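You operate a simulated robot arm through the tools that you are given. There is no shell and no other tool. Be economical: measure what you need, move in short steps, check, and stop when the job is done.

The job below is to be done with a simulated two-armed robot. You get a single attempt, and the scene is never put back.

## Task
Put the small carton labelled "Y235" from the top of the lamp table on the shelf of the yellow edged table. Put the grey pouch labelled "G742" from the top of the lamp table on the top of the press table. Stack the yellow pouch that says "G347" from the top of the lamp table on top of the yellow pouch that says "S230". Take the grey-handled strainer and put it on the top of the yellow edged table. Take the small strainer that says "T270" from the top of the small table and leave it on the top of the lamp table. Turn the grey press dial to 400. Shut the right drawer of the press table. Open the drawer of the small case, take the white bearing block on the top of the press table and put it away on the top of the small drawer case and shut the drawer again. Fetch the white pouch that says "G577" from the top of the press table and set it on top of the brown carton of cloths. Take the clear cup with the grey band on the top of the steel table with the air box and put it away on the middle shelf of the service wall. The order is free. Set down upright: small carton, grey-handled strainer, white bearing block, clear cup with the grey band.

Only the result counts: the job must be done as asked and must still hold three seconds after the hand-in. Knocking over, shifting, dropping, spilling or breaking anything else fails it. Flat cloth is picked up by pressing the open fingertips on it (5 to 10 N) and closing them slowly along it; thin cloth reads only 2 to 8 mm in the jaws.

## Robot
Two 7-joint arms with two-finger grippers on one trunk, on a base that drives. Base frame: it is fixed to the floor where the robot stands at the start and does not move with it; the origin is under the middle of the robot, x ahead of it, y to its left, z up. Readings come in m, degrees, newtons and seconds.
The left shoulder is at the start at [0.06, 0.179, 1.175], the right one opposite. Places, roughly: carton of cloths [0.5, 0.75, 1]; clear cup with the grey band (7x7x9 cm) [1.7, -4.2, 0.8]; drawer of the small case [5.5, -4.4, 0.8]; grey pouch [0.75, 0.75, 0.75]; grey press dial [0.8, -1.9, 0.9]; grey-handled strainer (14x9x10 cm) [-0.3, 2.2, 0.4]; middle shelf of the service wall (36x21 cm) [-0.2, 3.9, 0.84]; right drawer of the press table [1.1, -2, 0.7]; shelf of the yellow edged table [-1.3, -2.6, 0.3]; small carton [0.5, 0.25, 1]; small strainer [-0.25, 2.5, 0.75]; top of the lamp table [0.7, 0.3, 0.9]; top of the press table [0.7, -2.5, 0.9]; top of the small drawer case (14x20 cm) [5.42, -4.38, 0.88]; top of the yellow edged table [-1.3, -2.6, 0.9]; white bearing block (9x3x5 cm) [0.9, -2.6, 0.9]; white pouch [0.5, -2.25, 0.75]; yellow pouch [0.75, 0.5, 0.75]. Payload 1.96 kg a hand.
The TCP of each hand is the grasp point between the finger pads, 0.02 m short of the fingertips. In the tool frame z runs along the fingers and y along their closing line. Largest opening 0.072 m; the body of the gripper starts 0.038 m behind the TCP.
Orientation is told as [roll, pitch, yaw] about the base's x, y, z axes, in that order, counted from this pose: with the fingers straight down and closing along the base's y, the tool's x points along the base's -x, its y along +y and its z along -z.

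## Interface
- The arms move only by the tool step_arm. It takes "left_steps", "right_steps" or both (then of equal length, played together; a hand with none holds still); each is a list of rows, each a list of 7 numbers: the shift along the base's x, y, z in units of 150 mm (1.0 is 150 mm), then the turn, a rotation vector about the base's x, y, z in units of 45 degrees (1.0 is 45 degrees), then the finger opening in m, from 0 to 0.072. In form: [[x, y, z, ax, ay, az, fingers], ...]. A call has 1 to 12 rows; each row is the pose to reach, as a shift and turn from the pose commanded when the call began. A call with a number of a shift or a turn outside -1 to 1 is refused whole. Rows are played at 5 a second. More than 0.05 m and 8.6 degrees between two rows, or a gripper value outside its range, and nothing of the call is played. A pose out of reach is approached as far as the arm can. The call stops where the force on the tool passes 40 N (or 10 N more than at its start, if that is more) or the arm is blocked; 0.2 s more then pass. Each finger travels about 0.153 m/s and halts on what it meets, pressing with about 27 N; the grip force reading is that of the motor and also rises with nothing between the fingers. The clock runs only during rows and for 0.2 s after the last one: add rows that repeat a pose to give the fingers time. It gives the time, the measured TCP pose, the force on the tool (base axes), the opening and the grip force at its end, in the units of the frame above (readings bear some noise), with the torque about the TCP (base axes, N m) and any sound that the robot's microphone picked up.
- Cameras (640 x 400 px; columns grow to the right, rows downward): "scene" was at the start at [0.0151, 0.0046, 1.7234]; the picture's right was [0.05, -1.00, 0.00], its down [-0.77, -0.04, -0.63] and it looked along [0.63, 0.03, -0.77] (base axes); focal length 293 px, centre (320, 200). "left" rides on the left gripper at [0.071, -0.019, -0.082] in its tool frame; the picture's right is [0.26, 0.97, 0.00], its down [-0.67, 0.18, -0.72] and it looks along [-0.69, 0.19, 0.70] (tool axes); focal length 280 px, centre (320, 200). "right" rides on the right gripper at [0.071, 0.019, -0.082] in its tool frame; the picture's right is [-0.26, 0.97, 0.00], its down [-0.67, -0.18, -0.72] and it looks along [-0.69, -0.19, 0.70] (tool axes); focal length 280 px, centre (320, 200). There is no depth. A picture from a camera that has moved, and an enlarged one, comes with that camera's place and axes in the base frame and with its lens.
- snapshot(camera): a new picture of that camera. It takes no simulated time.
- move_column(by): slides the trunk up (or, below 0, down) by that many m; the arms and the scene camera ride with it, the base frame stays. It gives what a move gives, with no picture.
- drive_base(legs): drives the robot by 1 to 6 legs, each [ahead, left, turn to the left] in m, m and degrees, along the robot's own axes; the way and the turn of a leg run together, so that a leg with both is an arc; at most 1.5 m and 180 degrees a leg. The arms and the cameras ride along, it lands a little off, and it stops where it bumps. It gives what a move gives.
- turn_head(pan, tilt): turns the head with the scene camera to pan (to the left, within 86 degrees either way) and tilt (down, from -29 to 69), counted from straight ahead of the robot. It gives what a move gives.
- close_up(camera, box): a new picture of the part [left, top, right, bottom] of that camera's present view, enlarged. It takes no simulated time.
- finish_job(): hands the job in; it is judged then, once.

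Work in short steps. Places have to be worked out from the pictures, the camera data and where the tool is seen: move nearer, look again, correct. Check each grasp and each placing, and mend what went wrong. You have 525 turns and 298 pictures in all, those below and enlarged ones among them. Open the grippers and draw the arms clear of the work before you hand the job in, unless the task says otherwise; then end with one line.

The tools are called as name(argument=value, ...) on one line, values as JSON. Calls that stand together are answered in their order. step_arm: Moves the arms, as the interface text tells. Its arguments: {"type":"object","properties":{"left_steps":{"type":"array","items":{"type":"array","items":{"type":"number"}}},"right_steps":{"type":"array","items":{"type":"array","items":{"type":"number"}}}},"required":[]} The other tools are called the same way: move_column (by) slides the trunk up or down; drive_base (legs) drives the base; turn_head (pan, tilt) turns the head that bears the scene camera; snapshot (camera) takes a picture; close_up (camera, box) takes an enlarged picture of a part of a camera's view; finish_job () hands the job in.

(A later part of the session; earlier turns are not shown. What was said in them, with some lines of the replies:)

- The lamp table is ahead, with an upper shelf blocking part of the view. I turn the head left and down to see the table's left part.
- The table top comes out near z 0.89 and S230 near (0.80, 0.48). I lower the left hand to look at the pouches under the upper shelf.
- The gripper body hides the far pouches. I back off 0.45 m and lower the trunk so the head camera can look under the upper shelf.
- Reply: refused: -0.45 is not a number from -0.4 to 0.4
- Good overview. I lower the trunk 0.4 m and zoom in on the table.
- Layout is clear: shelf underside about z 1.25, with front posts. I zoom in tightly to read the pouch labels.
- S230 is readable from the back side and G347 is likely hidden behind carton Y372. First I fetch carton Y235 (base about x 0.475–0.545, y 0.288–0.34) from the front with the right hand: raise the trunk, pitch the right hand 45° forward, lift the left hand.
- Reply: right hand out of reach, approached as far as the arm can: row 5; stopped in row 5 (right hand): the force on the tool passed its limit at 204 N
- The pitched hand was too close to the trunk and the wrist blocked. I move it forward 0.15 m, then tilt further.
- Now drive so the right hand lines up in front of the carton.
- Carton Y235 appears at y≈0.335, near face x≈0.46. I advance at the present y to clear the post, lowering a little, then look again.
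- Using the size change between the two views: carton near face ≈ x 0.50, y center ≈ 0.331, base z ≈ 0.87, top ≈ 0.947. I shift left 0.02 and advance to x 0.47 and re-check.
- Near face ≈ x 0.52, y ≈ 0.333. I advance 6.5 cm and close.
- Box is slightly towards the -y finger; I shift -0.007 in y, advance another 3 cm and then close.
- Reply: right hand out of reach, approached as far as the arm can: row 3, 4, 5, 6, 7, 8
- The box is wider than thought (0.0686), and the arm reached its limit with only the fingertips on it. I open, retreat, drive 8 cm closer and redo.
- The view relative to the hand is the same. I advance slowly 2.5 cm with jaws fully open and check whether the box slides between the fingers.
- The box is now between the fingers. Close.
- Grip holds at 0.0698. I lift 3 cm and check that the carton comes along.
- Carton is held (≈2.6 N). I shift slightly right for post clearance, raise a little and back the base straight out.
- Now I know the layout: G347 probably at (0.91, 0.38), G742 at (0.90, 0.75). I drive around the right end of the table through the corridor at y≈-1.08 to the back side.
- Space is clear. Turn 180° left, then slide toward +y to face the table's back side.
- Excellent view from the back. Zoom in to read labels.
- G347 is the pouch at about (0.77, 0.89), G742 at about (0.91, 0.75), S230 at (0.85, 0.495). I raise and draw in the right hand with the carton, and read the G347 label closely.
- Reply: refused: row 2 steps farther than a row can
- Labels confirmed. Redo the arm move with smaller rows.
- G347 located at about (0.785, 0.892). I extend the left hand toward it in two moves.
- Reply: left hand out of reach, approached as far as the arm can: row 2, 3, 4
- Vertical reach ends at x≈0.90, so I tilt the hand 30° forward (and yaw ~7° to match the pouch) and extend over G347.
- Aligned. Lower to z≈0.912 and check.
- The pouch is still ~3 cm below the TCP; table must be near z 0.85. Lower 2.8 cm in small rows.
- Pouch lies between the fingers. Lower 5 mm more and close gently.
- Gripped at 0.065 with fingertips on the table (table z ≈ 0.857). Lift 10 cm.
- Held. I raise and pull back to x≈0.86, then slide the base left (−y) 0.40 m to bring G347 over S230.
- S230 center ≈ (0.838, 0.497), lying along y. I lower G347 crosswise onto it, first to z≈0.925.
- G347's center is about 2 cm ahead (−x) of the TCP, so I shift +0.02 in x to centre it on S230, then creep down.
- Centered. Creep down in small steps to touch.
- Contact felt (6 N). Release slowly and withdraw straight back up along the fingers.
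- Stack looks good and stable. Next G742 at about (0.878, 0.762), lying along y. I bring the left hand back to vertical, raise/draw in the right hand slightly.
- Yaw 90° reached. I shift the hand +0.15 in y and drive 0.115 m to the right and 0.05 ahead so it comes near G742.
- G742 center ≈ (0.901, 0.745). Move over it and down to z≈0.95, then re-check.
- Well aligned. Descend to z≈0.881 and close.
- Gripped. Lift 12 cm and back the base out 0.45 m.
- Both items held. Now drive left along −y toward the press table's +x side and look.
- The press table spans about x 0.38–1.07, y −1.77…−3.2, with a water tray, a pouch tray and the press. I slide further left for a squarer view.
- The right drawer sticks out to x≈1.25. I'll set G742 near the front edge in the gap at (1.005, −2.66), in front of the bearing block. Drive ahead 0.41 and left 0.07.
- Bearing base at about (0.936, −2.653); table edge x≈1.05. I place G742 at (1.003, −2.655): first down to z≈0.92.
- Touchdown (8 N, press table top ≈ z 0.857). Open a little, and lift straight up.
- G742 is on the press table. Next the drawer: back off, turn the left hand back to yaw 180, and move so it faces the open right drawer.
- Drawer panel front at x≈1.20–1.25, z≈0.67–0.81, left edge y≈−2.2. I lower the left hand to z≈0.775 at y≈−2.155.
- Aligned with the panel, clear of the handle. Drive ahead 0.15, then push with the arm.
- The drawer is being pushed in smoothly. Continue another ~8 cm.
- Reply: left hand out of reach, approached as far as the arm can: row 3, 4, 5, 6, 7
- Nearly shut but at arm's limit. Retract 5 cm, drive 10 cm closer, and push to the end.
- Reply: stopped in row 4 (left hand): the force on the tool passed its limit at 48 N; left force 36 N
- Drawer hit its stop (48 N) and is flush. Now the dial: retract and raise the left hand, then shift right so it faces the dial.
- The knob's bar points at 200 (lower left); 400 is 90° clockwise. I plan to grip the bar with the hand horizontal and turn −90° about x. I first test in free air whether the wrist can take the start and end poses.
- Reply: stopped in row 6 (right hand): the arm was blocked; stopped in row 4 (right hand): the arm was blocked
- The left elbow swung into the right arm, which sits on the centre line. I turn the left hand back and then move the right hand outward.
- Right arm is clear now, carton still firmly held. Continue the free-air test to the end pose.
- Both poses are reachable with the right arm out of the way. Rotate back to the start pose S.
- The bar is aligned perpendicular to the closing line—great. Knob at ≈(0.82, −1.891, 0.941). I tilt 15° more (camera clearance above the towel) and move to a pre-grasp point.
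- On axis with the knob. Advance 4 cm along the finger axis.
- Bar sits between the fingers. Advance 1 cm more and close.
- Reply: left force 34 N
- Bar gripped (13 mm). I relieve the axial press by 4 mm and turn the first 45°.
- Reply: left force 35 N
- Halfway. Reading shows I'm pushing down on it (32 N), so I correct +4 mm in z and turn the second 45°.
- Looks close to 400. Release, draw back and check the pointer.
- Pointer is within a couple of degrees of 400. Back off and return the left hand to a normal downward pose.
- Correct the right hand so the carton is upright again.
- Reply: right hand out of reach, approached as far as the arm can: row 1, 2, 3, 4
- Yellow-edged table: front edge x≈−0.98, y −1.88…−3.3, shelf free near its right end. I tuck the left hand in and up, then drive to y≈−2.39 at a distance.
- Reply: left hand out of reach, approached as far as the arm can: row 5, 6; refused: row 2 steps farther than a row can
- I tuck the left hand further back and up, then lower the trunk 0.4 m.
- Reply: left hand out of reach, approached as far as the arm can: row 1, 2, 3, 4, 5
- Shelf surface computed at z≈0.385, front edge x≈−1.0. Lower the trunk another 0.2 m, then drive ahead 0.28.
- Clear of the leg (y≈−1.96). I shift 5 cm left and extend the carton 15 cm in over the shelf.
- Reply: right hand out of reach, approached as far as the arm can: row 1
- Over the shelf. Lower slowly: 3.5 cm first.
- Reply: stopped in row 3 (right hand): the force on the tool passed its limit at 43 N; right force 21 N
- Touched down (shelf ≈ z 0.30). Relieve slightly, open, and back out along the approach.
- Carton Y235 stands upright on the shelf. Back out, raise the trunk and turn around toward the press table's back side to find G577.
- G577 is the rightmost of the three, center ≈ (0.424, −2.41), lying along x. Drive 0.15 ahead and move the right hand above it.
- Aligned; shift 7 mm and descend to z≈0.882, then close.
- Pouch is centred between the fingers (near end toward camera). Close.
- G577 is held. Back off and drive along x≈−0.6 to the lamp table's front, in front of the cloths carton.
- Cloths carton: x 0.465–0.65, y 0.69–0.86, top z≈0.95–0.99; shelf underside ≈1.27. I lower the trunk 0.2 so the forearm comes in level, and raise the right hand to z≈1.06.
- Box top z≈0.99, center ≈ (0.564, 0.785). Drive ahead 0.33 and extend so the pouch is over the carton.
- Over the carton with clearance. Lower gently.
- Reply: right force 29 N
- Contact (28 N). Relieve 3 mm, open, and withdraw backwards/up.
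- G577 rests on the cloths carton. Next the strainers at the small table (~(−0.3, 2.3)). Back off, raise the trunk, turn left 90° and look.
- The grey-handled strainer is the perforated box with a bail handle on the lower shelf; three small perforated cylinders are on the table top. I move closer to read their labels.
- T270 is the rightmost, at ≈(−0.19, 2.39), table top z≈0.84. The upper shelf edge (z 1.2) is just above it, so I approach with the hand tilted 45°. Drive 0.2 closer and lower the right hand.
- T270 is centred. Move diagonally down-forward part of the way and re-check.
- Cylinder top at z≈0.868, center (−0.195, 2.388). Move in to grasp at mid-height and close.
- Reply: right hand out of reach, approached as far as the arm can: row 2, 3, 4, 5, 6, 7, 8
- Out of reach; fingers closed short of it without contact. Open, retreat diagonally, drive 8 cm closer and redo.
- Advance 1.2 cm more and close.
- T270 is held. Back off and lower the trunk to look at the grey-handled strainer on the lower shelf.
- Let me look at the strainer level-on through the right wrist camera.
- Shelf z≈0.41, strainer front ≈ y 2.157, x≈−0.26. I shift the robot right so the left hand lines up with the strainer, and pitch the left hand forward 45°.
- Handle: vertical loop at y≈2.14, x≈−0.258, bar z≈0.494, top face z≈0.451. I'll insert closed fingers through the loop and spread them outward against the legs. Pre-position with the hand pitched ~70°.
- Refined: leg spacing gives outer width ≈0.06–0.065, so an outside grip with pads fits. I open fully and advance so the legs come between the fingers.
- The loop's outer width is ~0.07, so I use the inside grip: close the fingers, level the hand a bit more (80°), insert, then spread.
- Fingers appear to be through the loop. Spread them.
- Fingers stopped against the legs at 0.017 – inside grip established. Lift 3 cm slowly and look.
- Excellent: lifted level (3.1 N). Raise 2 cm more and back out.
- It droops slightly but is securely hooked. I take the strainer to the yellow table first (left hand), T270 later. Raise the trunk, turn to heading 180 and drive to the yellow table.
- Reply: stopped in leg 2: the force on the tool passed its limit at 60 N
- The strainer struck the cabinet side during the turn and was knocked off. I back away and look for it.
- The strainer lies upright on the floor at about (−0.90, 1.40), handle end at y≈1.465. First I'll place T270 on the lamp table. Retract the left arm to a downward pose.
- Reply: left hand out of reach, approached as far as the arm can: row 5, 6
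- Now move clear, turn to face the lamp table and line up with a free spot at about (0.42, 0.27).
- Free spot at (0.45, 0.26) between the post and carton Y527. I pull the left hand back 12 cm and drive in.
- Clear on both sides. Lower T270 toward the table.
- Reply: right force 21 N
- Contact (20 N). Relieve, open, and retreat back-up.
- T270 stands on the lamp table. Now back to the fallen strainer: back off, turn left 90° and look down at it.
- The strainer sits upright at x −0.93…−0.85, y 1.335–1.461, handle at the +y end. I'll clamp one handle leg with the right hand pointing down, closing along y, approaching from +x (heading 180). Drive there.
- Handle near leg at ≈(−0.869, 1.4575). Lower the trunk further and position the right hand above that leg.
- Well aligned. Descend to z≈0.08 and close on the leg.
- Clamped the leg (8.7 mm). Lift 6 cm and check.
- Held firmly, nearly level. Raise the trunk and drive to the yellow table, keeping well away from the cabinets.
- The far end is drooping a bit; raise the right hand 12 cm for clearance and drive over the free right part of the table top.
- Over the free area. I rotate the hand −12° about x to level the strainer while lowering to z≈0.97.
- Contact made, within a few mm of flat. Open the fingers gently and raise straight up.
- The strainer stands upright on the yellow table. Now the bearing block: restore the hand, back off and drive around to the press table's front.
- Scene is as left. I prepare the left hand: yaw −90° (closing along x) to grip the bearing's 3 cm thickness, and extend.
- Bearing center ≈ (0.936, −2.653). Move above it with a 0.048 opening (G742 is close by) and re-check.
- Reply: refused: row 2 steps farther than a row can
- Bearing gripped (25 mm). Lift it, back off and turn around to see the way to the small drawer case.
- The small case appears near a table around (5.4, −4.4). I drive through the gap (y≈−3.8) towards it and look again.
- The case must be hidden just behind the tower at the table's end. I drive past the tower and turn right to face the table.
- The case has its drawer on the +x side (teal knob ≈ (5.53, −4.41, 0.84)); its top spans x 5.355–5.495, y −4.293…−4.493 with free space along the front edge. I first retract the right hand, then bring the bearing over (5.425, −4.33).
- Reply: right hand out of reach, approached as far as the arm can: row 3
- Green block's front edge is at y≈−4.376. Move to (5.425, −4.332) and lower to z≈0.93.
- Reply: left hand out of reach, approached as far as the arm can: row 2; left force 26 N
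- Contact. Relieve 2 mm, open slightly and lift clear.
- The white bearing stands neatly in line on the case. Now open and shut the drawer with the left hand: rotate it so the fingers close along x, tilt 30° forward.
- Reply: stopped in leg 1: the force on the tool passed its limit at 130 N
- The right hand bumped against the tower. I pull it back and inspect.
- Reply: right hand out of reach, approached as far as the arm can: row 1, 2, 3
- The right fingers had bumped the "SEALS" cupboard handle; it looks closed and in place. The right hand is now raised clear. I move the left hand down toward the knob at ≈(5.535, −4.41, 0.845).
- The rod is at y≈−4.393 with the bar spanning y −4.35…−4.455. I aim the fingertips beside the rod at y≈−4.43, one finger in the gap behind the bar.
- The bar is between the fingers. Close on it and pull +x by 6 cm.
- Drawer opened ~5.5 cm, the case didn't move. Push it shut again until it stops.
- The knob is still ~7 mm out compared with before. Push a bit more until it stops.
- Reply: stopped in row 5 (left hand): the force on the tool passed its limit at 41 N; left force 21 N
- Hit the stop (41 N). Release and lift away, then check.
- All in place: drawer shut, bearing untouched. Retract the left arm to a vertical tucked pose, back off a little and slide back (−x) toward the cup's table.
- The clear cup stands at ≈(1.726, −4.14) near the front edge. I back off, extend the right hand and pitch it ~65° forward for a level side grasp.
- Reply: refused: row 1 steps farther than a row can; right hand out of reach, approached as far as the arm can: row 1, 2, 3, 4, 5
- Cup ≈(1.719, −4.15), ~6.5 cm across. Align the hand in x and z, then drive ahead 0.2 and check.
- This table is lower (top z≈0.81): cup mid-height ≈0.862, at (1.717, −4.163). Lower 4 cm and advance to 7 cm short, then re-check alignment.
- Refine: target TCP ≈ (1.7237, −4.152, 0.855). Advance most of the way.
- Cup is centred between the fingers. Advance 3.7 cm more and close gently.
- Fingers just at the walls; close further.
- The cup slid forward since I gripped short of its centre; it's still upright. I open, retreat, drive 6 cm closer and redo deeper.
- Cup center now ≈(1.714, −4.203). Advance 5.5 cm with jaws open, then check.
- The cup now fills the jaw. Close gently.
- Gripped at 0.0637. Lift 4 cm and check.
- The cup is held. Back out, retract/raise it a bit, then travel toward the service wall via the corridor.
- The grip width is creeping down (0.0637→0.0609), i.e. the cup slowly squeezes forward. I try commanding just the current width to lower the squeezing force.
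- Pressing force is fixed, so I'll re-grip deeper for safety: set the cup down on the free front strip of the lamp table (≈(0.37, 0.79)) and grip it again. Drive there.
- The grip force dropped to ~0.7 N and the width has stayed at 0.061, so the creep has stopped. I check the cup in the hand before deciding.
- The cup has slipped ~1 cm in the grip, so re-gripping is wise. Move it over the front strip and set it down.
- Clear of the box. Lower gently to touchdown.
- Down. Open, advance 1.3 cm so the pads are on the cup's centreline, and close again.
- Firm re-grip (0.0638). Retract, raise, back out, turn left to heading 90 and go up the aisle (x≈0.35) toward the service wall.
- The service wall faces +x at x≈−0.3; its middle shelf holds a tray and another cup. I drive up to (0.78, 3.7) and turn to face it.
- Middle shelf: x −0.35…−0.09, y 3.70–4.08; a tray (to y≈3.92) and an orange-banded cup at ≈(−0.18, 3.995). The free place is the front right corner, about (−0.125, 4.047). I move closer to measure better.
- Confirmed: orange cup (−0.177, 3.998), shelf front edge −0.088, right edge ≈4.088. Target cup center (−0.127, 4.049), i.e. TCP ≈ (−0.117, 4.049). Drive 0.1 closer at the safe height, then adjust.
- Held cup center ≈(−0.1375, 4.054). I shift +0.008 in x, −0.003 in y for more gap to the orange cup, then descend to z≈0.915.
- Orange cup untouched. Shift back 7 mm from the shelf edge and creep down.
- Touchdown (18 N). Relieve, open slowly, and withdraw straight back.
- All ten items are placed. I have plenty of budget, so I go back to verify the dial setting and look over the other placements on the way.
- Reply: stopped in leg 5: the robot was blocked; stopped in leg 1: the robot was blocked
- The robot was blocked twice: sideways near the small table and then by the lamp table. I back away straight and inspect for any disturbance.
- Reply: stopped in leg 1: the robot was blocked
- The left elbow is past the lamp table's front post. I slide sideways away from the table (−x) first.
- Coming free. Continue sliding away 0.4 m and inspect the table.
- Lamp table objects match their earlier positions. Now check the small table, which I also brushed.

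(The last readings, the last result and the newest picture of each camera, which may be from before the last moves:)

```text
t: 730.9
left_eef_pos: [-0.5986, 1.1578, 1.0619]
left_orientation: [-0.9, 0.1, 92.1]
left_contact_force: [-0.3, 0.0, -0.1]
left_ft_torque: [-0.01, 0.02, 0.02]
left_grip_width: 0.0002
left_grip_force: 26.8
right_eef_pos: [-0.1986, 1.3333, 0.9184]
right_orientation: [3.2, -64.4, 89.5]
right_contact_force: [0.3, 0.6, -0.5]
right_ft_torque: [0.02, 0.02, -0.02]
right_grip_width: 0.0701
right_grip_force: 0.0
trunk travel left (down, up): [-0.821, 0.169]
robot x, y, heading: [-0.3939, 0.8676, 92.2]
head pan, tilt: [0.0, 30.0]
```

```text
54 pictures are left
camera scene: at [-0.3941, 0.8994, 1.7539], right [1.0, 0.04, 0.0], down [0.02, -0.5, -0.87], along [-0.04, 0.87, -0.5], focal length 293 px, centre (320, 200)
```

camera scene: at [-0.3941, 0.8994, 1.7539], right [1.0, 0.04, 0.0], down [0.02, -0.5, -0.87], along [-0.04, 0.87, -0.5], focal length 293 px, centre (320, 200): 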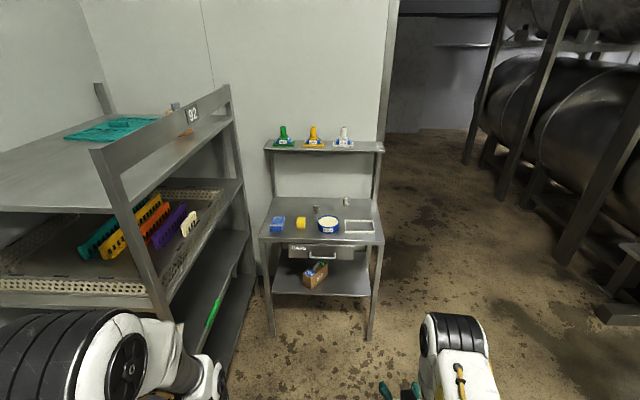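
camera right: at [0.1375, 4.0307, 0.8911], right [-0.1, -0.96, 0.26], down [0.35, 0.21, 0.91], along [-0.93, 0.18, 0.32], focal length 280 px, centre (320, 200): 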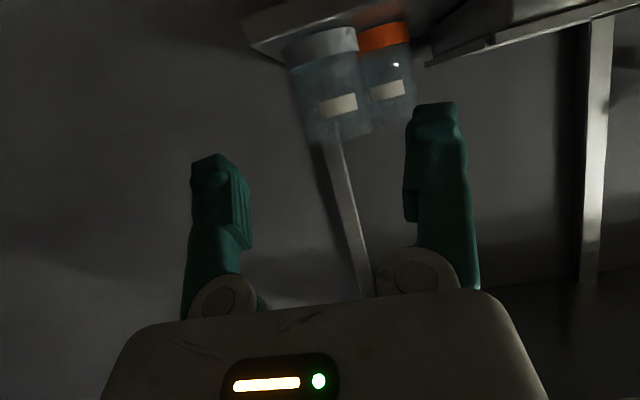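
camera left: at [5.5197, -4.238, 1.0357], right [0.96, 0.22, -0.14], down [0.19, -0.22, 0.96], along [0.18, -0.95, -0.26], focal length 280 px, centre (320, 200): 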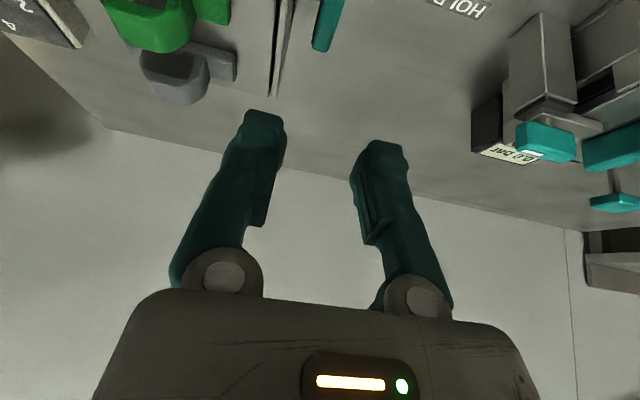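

The small table and its items look undisturbed. I now drive the known safe route to the press table's front to verify the dial.

drive_base(legs=[[0, 0, 87.8], [-0.2, 0, 0], [0, 1.0, 0], [0, 0.95, 0]])

drive_base(legs=[[-1.0, 0, 0], [-1.0, 0, 0], [0, 0.7, 0]])

turn_head(pan=10, tilt=35)

snapshot(camera="scene")

```text
t: 745.6
left_eef_pos: [-0.4779, -1.2822, 1.0612]
left_orientation: [-0.9, 0.1, 179.8]
left_contact_force: [-0.4, -0.1, 0.5]
left_ft_torque: [0.01, -0.01, -0.01]
left_grip_width: 0.0
left_grip_force: 27.0
right_eef_pos: [-0.6361, -0.8755, 0.9183]
right_orientation: [3.2, -64.5, 177.1]
right_contact_force: [0.9, 0.6, -0.5]
right_ft_torque: [0.02, -0.01, 0.01]
right_grip_width: 0.0699
right_grip_force: 0.1
trunk travel left (down, up): [-0.821, 0.169]
robot x, y, heading: [-0.1791, -1.0891, 180.1]
head pan, tilt: [0.0, 30.0]
```

```text
t: 759.0
left_eef_pos: [1.5324, -1.9799, 1.0621]
left_orientation: [-0.9, 0.1, -179.5]
left_contact_force: [-0.1, 0.2, -0.4]
left_ft_torque: [-0.02, 0.02, 0.0]
left_grip_width: 0.0001
left_grip_force: 27.0
right_eef_pos: [1.3681, -1.5738, 0.9188]
right_orientation: [3.2, -64.4, 177.8]
right_contact_force: [0.6, -0.1, -0.2]
right_ft_torque: [0.05, -0.01, 0.01]
right_grip_width: 0.0701
right_grip_force: 0.0
trunk travel left (down, up): [-0.821, 0.169]
robot x, y, heading: [1.8281, -1.7809, -179.2]
head pan, tilt: [0.0, 30.0]
```

```text
t: 759.8
left_eef_pos: [1.5324, -1.9798, 1.0623]
left_orientation: [-1.0, -0.1, -179.5]
left_contact_force: [0.5, 0.5, -0.8]
left_ft_torque: [-0.02, -0.02, -0.03]
left_grip_width: 0.0002
left_grip_force: 27.1
right_eef_pos: [1.3687, -1.5746, 0.92]
right_orientation: [3.1, -64.4, 177.8]
right_contact_force: [0.4, -1.1, -0.5]
right_ft_torque: [-0.01, 0.0, -0.01]
right_grip_width: 0.07
right_grip_force: 0.0
trunk travel left (down, up): [-0.821, 0.169]
robot x, y, heading: [1.8281, -1.7812, -179.6]
head pan, tilt: [10.0, 35.0]
```

```text
53 pictures are left
camera scene: at [1.7998, -1.7961, 1.7461], right [-0.19, 0.98, 0.0], down [0.56, 0.11, -0.82], along [-0.81, -0.15, -0.57], focal length 293 px, centre (320, 200)
```

scene: 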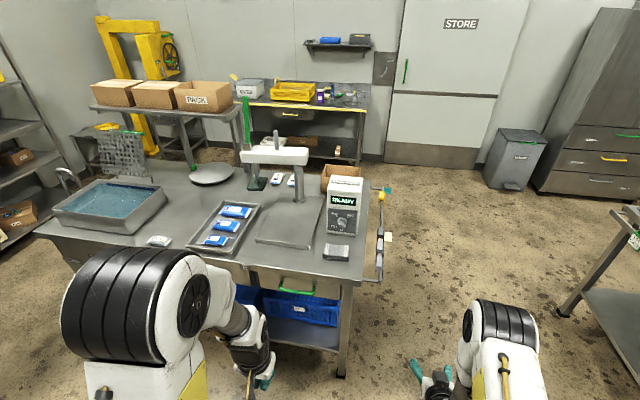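

close_up(camera="scene", box=[324, 198, 364, 238])

close_up(camera="scene", box=[200, 220, 380, 340])

```text
10.00 times, centred on (344, 218) of scene
camera zoom: at [1.7998, -1.7961, 1.7461], right [-0.19, 0.98, 0.0], down [0.56, 0.11, -0.82], along [-0.81, -0.15, -0.57], focal length 2934 px, centre (80, 20)
```

zoom: 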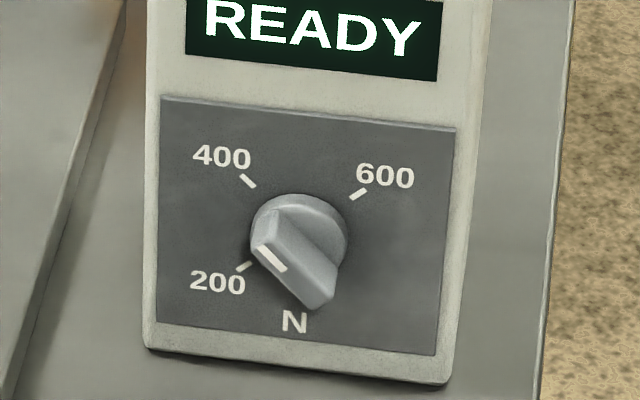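

```text
3.33 times, centred on (290, 280) of scene
camera zoom: at [1.7998, -1.7961, 1.7461], right [-0.19, 0.98, 0.0], down [0.56, 0.11, -0.82], along [-0.81, -0.15, -0.57], focal length 978 px, centre (420, -67)
```

zoom: 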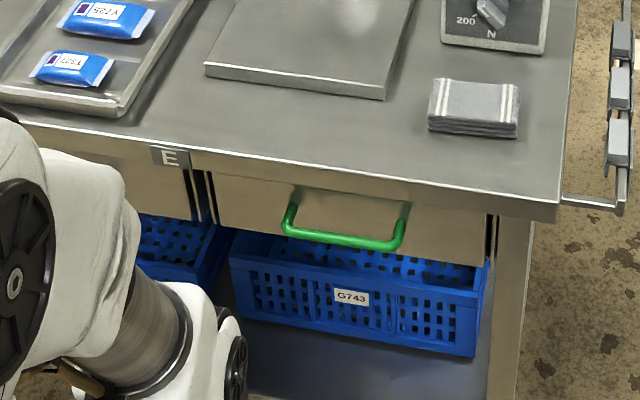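

The dial points at 400 and the drawer is flush shut. Everything is done; I open the left gripper too (both arms are clear of the work) and hand in.

step_arm(left_steps=[[0, 0, 0, 0, 0, 0, 0.03], [0, 0, 0, 0, 0, 0, 0.07], [0, 0, 0, 0, 0, 0, 0.07]])

finish_job()

```text
t: 760.6
left_eef_pos: [1.5326, -1.9796, 1.0611]
left_orientation: [-0.9, 0.0, -179.4]
left_contact_force: [-0.4, -0.6, -0.2]
left_ft_torque: [0.02, -0.01, 0.02]
left_grip_width: 0.07
left_grip_force: 0.0
right_eef_pos: [1.368, -1.5741, 0.9189]
right_orientation: [3.2, -64.5, 177.9]
right_contact_force: [0.7, 0.4, -0.2]
right_ft_torque: [0.01, 0.03, 0.0]
right_grip_width: 0.0698
right_grip_force: 0.0
trunk travel left (down, up): [-0.821, 0.169]
robot x, y, heading: [1.8262, -1.7774, -179.3]
head pan, tilt: [10.0, 35.0]
```

```text
The job is handed in.
```

I handed the job in with all ten tasks done, but I dropped the grey-handled strainer once: it hit a cabinet and fell, and I picked it up and set it upright on the yellow edged table. I also bumped the "SEALS" cupboard handle (130 N), the small table and the lamp table. The two tables looked unchanged in later pictures, but I could not confirm that the cupboard had not moved.
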